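You operate a simulated robot arm through the tools that you are given. There is no shell and no other tool. Be economical: measure what you need, move in short steps, check, and stop when the job is done.

The job below is to be done with a simulated robot arm. You get a single attempt, and the scene is never put back.

## Task
Put the red weight on the beige backing board.

It is judged by the outcome, as a careful person would: the job done as asked, and still so three seconds after it is handed in. It fails if anything else is knocked over, pushed out of place, dropped, spilled or broken.

## Robot
A 6-joint arm with a two-finger parallel gripper, fixed in place. Base frame: the origin is at the foot of the arm, x ahead of it, y to its left, z up; the work surface is at about z = 0. Units: mm, rad, N and s.
With the tool pointing down near the work surface it reaches from about 160 to 420 mm from the base axis. Its first joint turns from -1.152 to 1.152 rad. Payload 1.57 kg.
The tool frame sits at the grasp point between the pads (the TCP): z along the fingers, y along the line on which they close. The tips reach 30 mm beyond it. The gripper opens to 80 mm. The fingers are 17 mm wide and 12 mm thick; the gripper's body (40 by 82 mm) begins 80 mm behind the TCP.
Orientation is told as [roll, pitch, yaw] about the base's x, y, z axes, in that order, counted from this pose: with the fingers straight down and closing along the base's y, the tool's x points along the base's -x, its y along +y and its z along -z.

## Interface
- The arm moves only by the tool play_rows. Its argument "increments" is a list of rows, each a list of 7 numbers: the shift along the tool's x, y, z in mm, then the turn, a rotation vector about the tool's x, y, z in rad, then the finger opening in mm, from 0 to 80. In form: [[dx, dy, dz, rx, ry, rz, grip], ...]. A call has 1 to 12 rows; each row is the pose to reach, as a shift and turn from the pose commanded when the call began, along the tool's axes at that moment. Each row takes 0.2 s and may step no farther than 50 mm and 0.15 rad from the row before; otherwise, or with a gripper value out of range, the whole call is refused. A pose out of reach is approached as far as the arm can. The call stops where the force on the tool passes 40 N (or 10 N more than at its start, if that is more) or the arm is blocked; 0.2 s more then pass. Each finger travels about 153 mm/s and halts on what it meets, pressing with about 35 N; the grip force reading is that of the motor and also rises with nothing between the fingers. The clock runs only during rows and for 0.2 s after the last one: add rows that repeat a pose to give the fingers time. The reply holds the time, the measured pose of the TCP, the force on the tool along the base axes, the opening and the grip force, in the units named above and with some noise.
- Cameras (640 x 400 px; columns grow to the right, rows downward): "scene" is fixed at [55.2, -345.1, 406.4]; the picture's right is [0.70, -0.72, 0.00], its down [-0.52, -0.51, -0.69] and it looks along [0.49, 0.48, -0.73] (base axes); focal length 214 px, centre (320, 200). "wrist" rides on the gripper at [-32, 0, -78] in the tool frame; the picture's right is [0.00, -1.00, 0.00], its down [0.97, 0.00, -0.24] and it looks along [0.24, 0.00, 0.97] (tool axes); focal length 218 px, centre (320, 200). There is no depth. A picture from a camera that has moved, and an enlarged one, comes with that camera's place and axes in the base frame and with its lens.
- grab_frame(camera): a new picture of that camera. It takes no simulated time.
- inspect(camera, box): a new picture of the part [left, top, right, bottom] of that camera's present view, enlarged. It takes no simulated time.
- job_done(): hands the job in; it is judged then, once.

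Work in short steps. Places have to be worked out from the pictures, the camera data and where the tool is seen: move nearer, look again, correct. Check each grasp and each placing, and mend what went wrong. You have 90 turns and 36 pictures in all, those below and enlarged ones among them. Open the gripper and draw the arm clear of the work before you hand the job in, unless the task says otherwise; then end with one line.

The tools are called after "Request:" by a JSON object that holds its "name" and its "arguments". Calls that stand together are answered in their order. play_rows: Moves the arm, as the interface text tells. Its arguments: {"type":"object","properties":{"increments":{"type":"array","items":{"type":"array","items":{"type":"number"}}}},"required":["increments"]} The other tools are called the same way: grab_frame (camera) takes a picture; inspect (camera, box) takes an enlarged picture of a part of a camera's view; job_done () hands the job in.

At the start:

```text
time_s: 0.0
tool_pos: [142.9, -179.2, 247.8]
ee_rot: [-0.005, -0.002, -0.001]
wrist_force: [-0.7, 1.0, -0.6]
width: 80.1
gripper_force: 0.1
```

scene: 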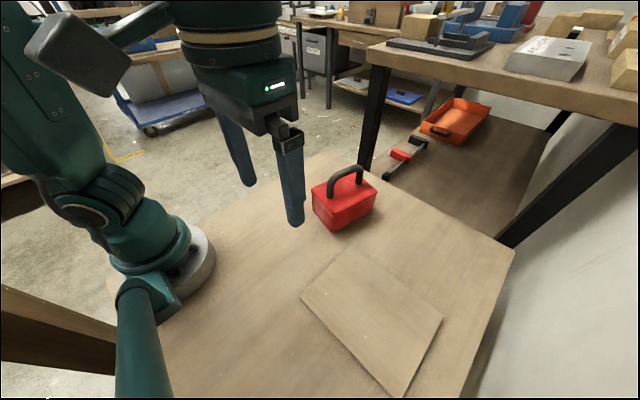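
wrist: 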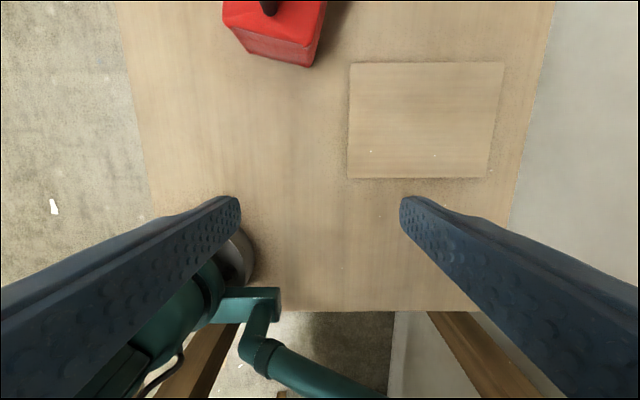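

The wrist and scene views agree: the board spans about x 130–278, y -220 to -423, and the red weight's near corner is about (279,-167), with a handle on top. I'll move ahead, staying high, to see the weight from above.

Request:
{"name": "play_rows", "arguments": {"increments": [[-25, 8, 0, 0, 0, 0, 80], [-50, 16, 0, 0, 0, 0, 80], [-75, 24, 0, 0, 0, 0, 80], [-100, 32, 0, 0, 0, 0, 80], [-120, 35, 0, 0, 0, 0, 80], [-120, 35, 0, 0, 0, 0, 80]]}}

Request:
{"name": "grab_frame", "arguments": {"camera": "wrist"}}

Request:
{"name": "inspect", "arguments": {"camera": "scene", "box": [270, 130, 430, 230]}}

```text
time_s: 1.4
tool_pos: [264.0, -145.0, 249.1]
ee_rot: [-0.002, -0.001, -0.001]
wrist_force: [-1.1, -0.2, -0.1]
width: 79.9
gripper_force: 0.0
```

```text
33 pictures are left
camera wrist: at [296.3, -145.5, 327.3], right [0.0, -1.0, 0.0], down [-0.97, 0.0, 0.24], along [-0.24, 0.0, -0.97], focal length 218 px, centre (320, 200)
```

wrist: 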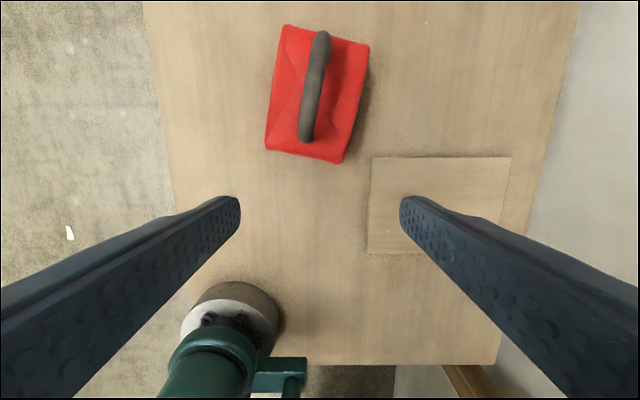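

```text
4.00 times, centred on (350, 180) of scene
camera zoom: at [55.3, -345.1, 406.4], right [0.7, -0.72, 0.0], down [-0.52, -0.51, -0.69], along [0.49, 0.48, -0.73], focal length 858 px, centre (200, 280)
```

zoom: 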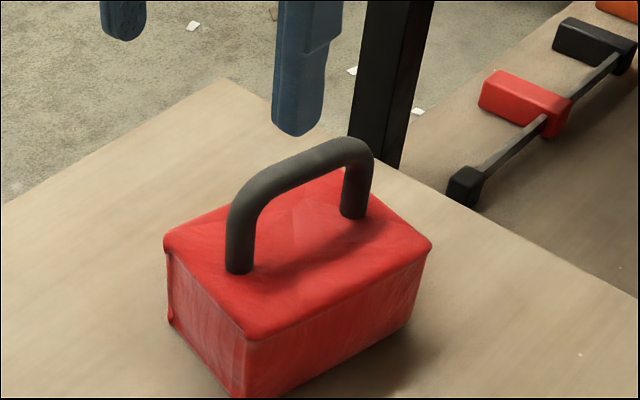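

The weight is roughly 130 x 95 x 55 mm, centred near (350,-140) and turned about -0.2 rad, with the handle's top at z ≈ 110–120. I'll hover over the handle with the fingers turned across it, then check.

Request:
{"name": "play_rows", "arguments": {"increments": [[-22, 1, 0, 0, 0, 0.05, 80], [-44, 2, 10, 0, 0, 0.1, 80], [-66, 4, 30, 0, 0, 0.15, 80], [-86, 5, 50, 0, 0, 0.2, 80], [-86, 5, 65, 0, 0, 0.2, 80], [-86, 5, 65, 0, 0, 0.2, 80]]}}

Request:
{"name": "grab_frame", "arguments": {"camera": "wrist"}}

Request:
{"name": "inspect", "arguments": {"camera": "scene", "box": [270, 130, 430, 230]}}

```text
time_s: 2.8
tool_pos: [348.9, -140.7, 185.5]
ee_rot: [-0.001, -0.001, -0.202]
wrist_force: [0.8, 0.0, 0.4]
width: 80.1
gripper_force: 0.1
out of reach, approached as far as the arm can: row 4
```

```text
31 pictures are left
camera wrist: at [381.8, -147.3, 262.8], right [-0.2, -0.98, 0.0], down [-0.95, 0.19, 0.24], along [-0.23, 0.05, -0.97], focal length 218 px, centre (320, 200)
```

wrist: 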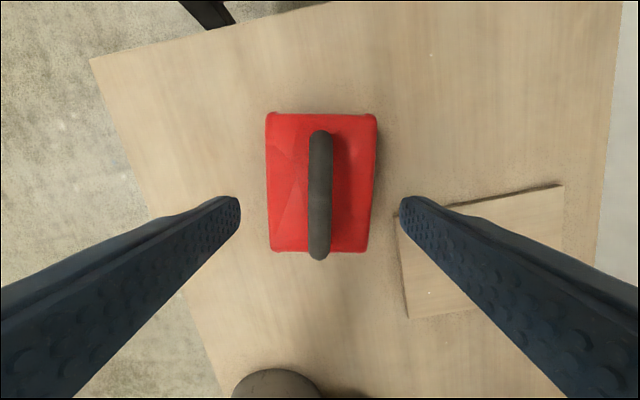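

```text
4.00 times, centred on (350, 180) of scene
camera zoom: at [55.3, -345.1, 406.4], right [0.7, -0.72, 0.0], down [-0.52, -0.51, -0.69], along [0.49, 0.48, -0.73], focal length 858 px, centre (200, 280)
```

zoom: 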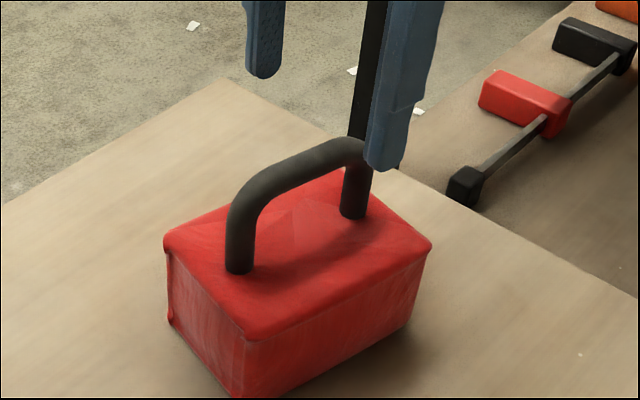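

The fingers are square to the handle and centred on it sideways. The weight's centre lies about 5 mm toward the near side, so I'll shift by that and go down part of the way.

Request:
{"name": "play_rows", "arguments": {"increments": [[5, 0, 20, 0, 0, 0, 80], [5, 0, 40, 0, 0, 0, 80], [5, 0, 60, 0, 0, 0, 80], [5, 0, 70, 0, 0, 0, 80], [5, 0, 70, 0, 0, 0, 80]]}}

Request:
{"name": "inspect", "arguments": {"camera": "scene", "box": [270, 130, 430, 230]}}

Request:
{"name": "grab_frame", "arguments": {"camera": "wrist"}}

```text
time_s: 4.0
tool_pos: [343.3, -139.9, 112.8]
ee_rot: [-0.001, -0.003, -0.199]
wrist_force: [-0.2, -0.1, -0.7]
width: 80.1
gripper_force: 0.1
out of reach, approached as far as the arm can: row 1
```

```text
4.00 times, centred on (350, 180) of scene
camera zoom: at [55.2, -345.1, 406.4], right [0.7, -0.72, 0.0], down [-0.52, -0.51, -0.69], along [0.49, 0.48, -0.73], focal length 858 px, centre (200, 280)
```

zoom: 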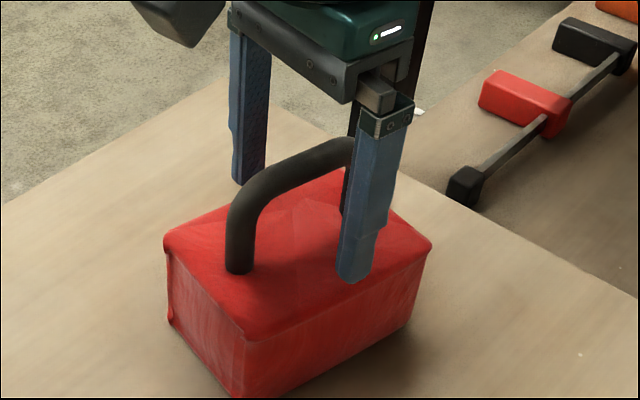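

```text
28 pictures are left
camera wrist: at [375.4, -146.1, 192.1], right [-0.2, -0.98, 0.0], down [-0.95, 0.19, 0.24], along [-0.23, 0.04, -0.97], focal length 218 px, centre (320, 200)
```

wrist: 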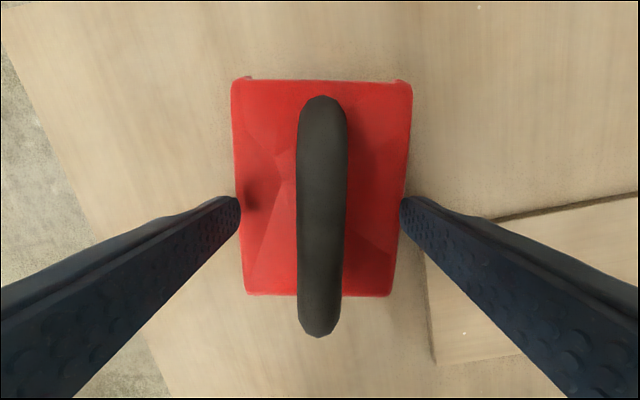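

The block's top is at z ≈ 70 and the handle bar at z ≈ 120, so the fingertips at z ≈ 83 straddle the bar and clear the block. I'll shift 2.5 mm back to the middle and close.

Request:
{"name": "play_rows", "arguments": {"increments": [[-2.5, 0, 0, 0, 0, 0, 80], [-2.5, 0, 0, 0, 0, 0, 50], [-2.5, 0, 0, 0, 0, 0, 25], [-2.5, 0, 0, 0, 0, 0, 5], [-2.5, 0, 0, 0, 0, 0, 5], [-2.5, 0, 0, 0, 0, 0, 5]]}}

```text
time_s: 5.4
tool_pos: [345.4, -139.3, 113.5]
ee_rot: [-0.001, -0.002, -0.2]
wrist_force: [2.3, -3.0, 0.6]
width: 15.7
gripper_force: 31.3
```

The fingers stopped at 15.7 mm on the handle. I'll do a small test lift.

Request:
{"name": "play_rows", "arguments": {"increments": [[0, 0, -5, 0, 0, 0, 0], [0, 0, -12, 0, 0, 0, 0], [0, 0, -20, 0, 0, 0, 0], [0, 0, -20, 0, 0, 0, 0]]}}

Request:
{"name": "grab_frame", "arguments": {"camera": "scene"}}

Request:
{"name": "grab_frame", "arguments": {"camera": "wrist"}}

```text
time_s: 6.4
tool_pos: [346.6, -138.5, 132.1]
ee_rot: [-0.001, -0.001, -0.2]
wrist_force: [1.0, 0.8, -11.3]
width: 15.8
gripper_force: 30.9
```

```text
27 pictures are left
```

scene: 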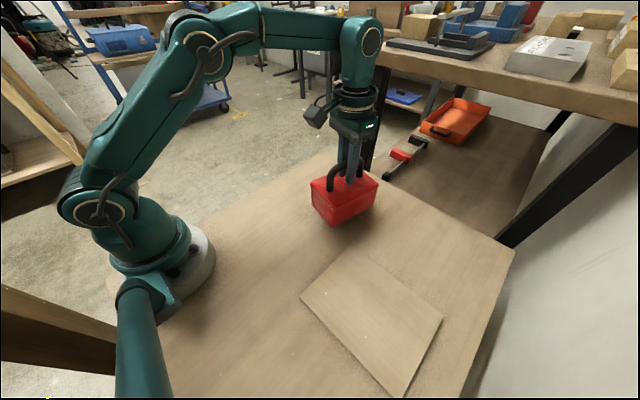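

```text
26 pictures are left
camera wrist: at [378.2, -145.8, 211.2], right [-0.2, -0.98, 0.0], down [-0.95, 0.19, 0.24], along [-0.23, 0.05, -0.97], focal length 218 px, centre (320, 200)
```

wrist: 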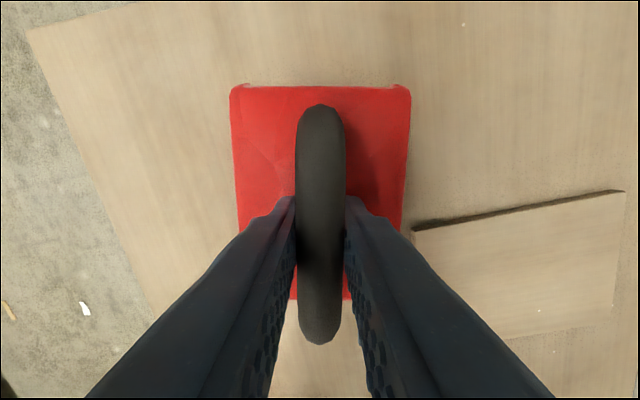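

The weight hangs level and firm (about 1.1 kg). I'll lift it further and carry it gently toward the board, turning it so its long side follows the board's long side (y).

Request:
{"name": "play_rows", "arguments": {"increments": [[0, 0, -12, 0, 0, 0, 0], [0, 0, -24, 0, 0, 0, 0], [0, 0, -35, 0, 0, 0, 0], [4.6, -8.8, -35, 0, 0, 0.062, 0], [9.3, -17.6, -35, 0, 0, 0.125, 0], [13.9, -26.4, -35, 0, 0, 0.187, 0], [18.5, -35.2, -35, 0, 0, 0.249, 0], [23.2, -44, -35, 0, 0, 0.311, 0], [27.8, -52.8, -35, 0, 0, 0.374, 0], [32.5, -61.6, -35, 0, 0, 0.436, 0], [37.1, -70.4, -35, 0, 0, 0.498, 0], [41.7, -79.2, -35, 0, 0, 0.56, 0]]}}

```text
time_s: 9.0
tool_pos: [290.0, -208.9, 169.1]
ee_rot: [0.0, -0.003, -0.762]
wrist_force: [-0.7, 0.9, -11.8]
width: 15.8
gripper_force: 31.3
```

The grip holds. I'll carry on to above the board at (208,-308) with a yaw of -1.57.

Request:
{"name": "play_rows", "arguments": {"increments": [[-0.8, -10.7, 0, 0, 0, 0.067, 0], [-1.5, -21.4, 0, 0, 0, 0.135, 0], [-2.3, -32.1, 0, 0, 0, 0.202, 0], [-3, -42.7, 0, 0, 0, 0.27, 0], [-3.8, -53.4, 0, 0, 0, 0.337, 0], [-4.5, -64.1, 0, 0, 0, 0.405, 0], [-5.3, -74.8, 0, 0, 0, 0.472, 0], [-6, -85.5, 0, 0, 0, 0.539, 0], [-6.8, -96.2, 0, 0, 0, 0.607, 0], [-7.5, -106.8, 0, 0, 0, 0.674, 0], [-8.3, -117.5, 0, 0, 0, 0.742, 0], [-9, -128.2, 0, 0, 0, 0.809, 0]]}}

Request:
{"name": "grab_frame", "arguments": {"camera": "scene"}}

Request:
{"name": "grab_frame", "arguments": {"camera": "wrist"}}

```text
time_s: 11.6
tool_pos: [207.6, -307.5, 168.4]
ee_rot: [0.002, -0.001, -1.571]
wrist_force: [-0.1, 0.3, -10.8]
width: 15.5
gripper_force: 31.1
```

```text
25 pictures are left
```

scene: 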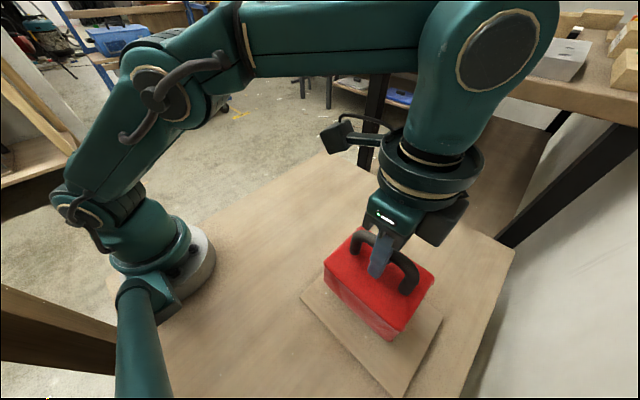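

```text
24 pictures are left
camera wrist: at [209.0, -340.6, 246.4], right [-1.0, 0.0, 0.0], down [0.0, 0.97, 0.24], along [0.0, 0.24, -0.97], focal length 218 px, centre (320, 200)
```

wrist: 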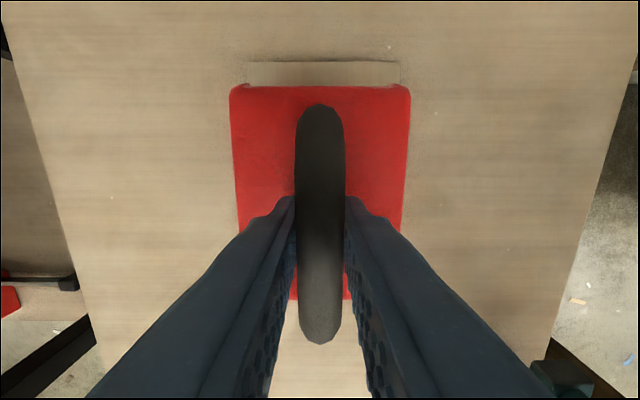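

The weight hangs over the board, whose centre is (205,-321). I'll shift about 10 mm toward it and come down slowly to about 12 mm above the height at which the weight rested on the table.

Request:
{"name": "play_rows", "arguments": {"increments": [[-5, -1, 0, 0, 0, 0, 0], [-11, -2.5, 4, 0, 0, 0, 0], [-11, -2.5, 12, 0, 0, 0, 0], [-11, -2.5, 20, 0, 0, 0, 0], [-11, -2.5, 28, 0, 0, 0, 0], [-11, -2.5, 36, 0, 0, 0, 0], [-11, -2.5, 42, 0, 0, 0, 0], [-11, -2.5, 42, 0, 0, 0, 0]]}}

Request:
{"name": "inspect", "arguments": {"camera": "scene", "box": [280, 230, 472, 350]}}

```text
time_s: 13.4
tool_pos: [206.4, -318.8, 126.2]
ee_rot: [0.001, -0.002, -1.569]
wrist_force: [0.2, 0.2, -10.1]
width: 15.4
gripper_force: 31.5
```

```text
3.33 times, centred on (376, 290) of scene
camera zoom: at [55.3, -345.1, 406.4], right [0.7, -0.72, 0.0], down [-0.52, -0.51, -0.69], along [0.49, 0.48, -0.73], focal length 715 px, centre (133, -100)
```

zoom: 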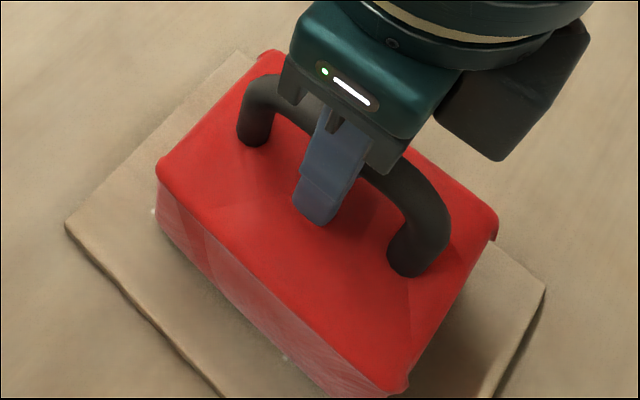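

It's still hanging (force -10 N) and well inside the board's edges. I'll lower in 1.5 mm steps and watch the force.

Request:
{"name": "play_rows", "arguments": {"increments": [[0, 0, 1.5, 0, 0, 0, 0], [0, 0, 3, 0, 0, 0, 0], [0, 0, 4.5, 0, 0, 0, 0]]}}

```text
time_s: 14.3
tool_pos: [206.7, -319.6, 125.6]
ee_rot: [0.006, -0.009, -1.567]
wrist_force: [-0.7, 4.5, 4.1]
width: 15.7
gripper_force: 30.8
stopped in row 3: the force on the tool passed its limit (the readings are from after the stop); the commanded pose is now the measured one
```

The force has reversed, so the weight rests on the board. I'll ease off 0.5 mm, square the tool and open the gripper.

Request:
{"name": "play_rows", "arguments": {"increments": [[0, 0, -0.7, 0, 0, 0, 0], [0, 0, -0.7, 0, 0, 0, 0]]}}

Request:
{"name": "inspect", "arguments": {"camera": "scene", "box": [280, 230, 472, 350]}}

```text
time_s: 14.9
tool_pos: [206.6, -319.4, 125.5]
ee_rot: [0.006, -0.007, -1.566]
wrist_force: [1.2, -0.8, -7.4]
width: 15.7
gripper_force: 31.3
```

```text
3.33 times, centred on (376, 290) of scene
camera zoom: at [55.3, -345.1, 406.4], right [0.7, -0.72, 0.0], down [-0.52, -0.51, -0.69], along [0.49, 0.48, -0.73], focal length 715 px, centre (133, -100)
```

zoom: 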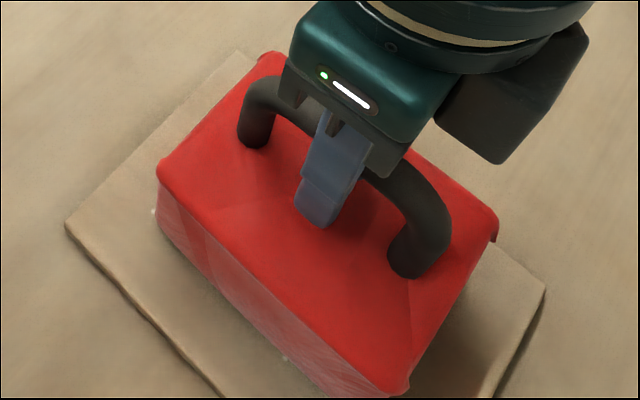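

The weight sits flat on the board, partly carried by it. I'll open the fingers.

Request:
{"name": "play_rows", "arguments": {"increments": [[0, 0, 0.3, 0, 0, 0, 15], [0, 0, 0.3, 0, 0, 0, 20], [0, 0, 0.3, 0, 0, 0, 40], [0, 0, 0.3, 0, 0, 0, 60], [0, 0, 0.3, 0, 0, 0, 60]]}}

```text
time_s: 16.1
tool_pos: [205.6, -319.2, 125.4]
ee_rot: [0.006, -0.009, -1.568]
wrist_force: [1.0, 0.0, 0.3]
width: 60.0
gripper_force: 0.1
```

The weight is released and the force reads zero. I'll draw straight up and then check.

Request:
{"name": "play_rows", "arguments": {"increments": [[0, 0, -15, 0, 0, 0, 60], [0, 0, -35, 0, 0, 0, 60], [0, 0, -60, 0, 0, 0, 60], [0, 0, -85, 0, 0, 0, 60], [0, 0, -100, 0, 0, 0, 60], [0, 0, -100, 0, 0, 0, 60]]}}

Request:
{"name": "grab_frame", "arguments": {"camera": "scene"}}

Request:
{"name": "grab_frame", "arguments": {"camera": "wrist"}}

```text
time_s: 17.5
tool_pos: [195.6, -305.1, 215.7]
ee_rot: [0.004, -0.01, -1.567]
wrist_force: [0.6, -0.9, 0.1]
width: 60.0
gripper_force: 0.0
out of reach, approached as far as the arm can: row 4, 5, 6
```

```text
21 pictures are left
```

scene: 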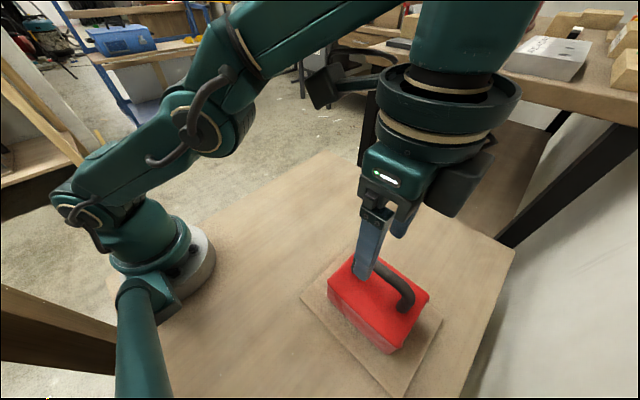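

```text
20 pictures are left
camera wrist: at [196.4, -337.1, 293.8], right [-1.0, 0.0, -0.01], down [0.0, 0.97, 0.23], along [0.01, 0.23, -0.97], focal length 218 px, centre (320, 200)
```

wrist: 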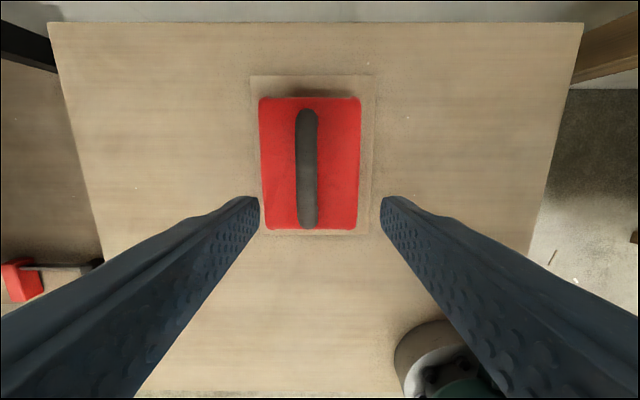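

The weight stands on the board with margin on every side, and the board hasn't moved. I'll draw the arm aside, well above the weight.

Request:
{"name": "play_rows", "arguments": {"increments": [[20, 0, 0, 0, 0, 0, 60], [45, 0, 0, 0, 0, 0, 60], [70, 0, 0, 0, 0, 0, 60], [100, 0, 0, 0, 0, 0, 60], [130, 0, 0, 0, 0, 0, 60], [130, 0, 0, 0, 0, 0, 60]]}}

Request:
{"name": "grab_frame", "arguments": {"camera": "scene"}}

```text
time_s: 18.9
tool_pos: [195.5, -172.9, 215.6]
ee_rot: [0.005, -0.009, -1.567]
wrist_force: [0.7, -0.4, -0.4]
width: 60.0
gripper_force: 0.1
```

```text
19 pictures are left
```

scene: 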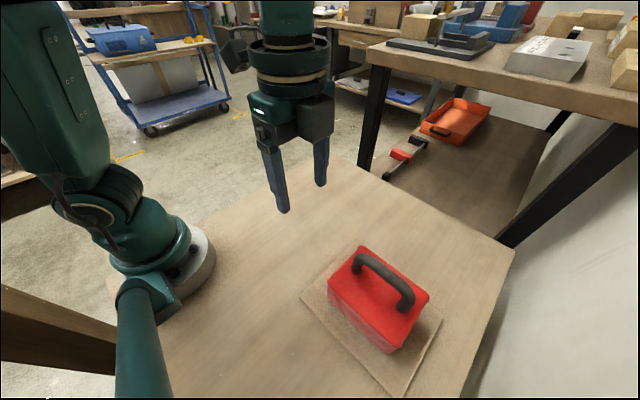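

The arm is clear and the weight sits stably on the board, so I'm handing the job in.

Request:
{"name": "job_done", "arguments": {}}

```text
The job is handed in.
```

The red weight is sitting flat on the beige backing board, the board hasn't moved, the gripper is open and the arm is clear.
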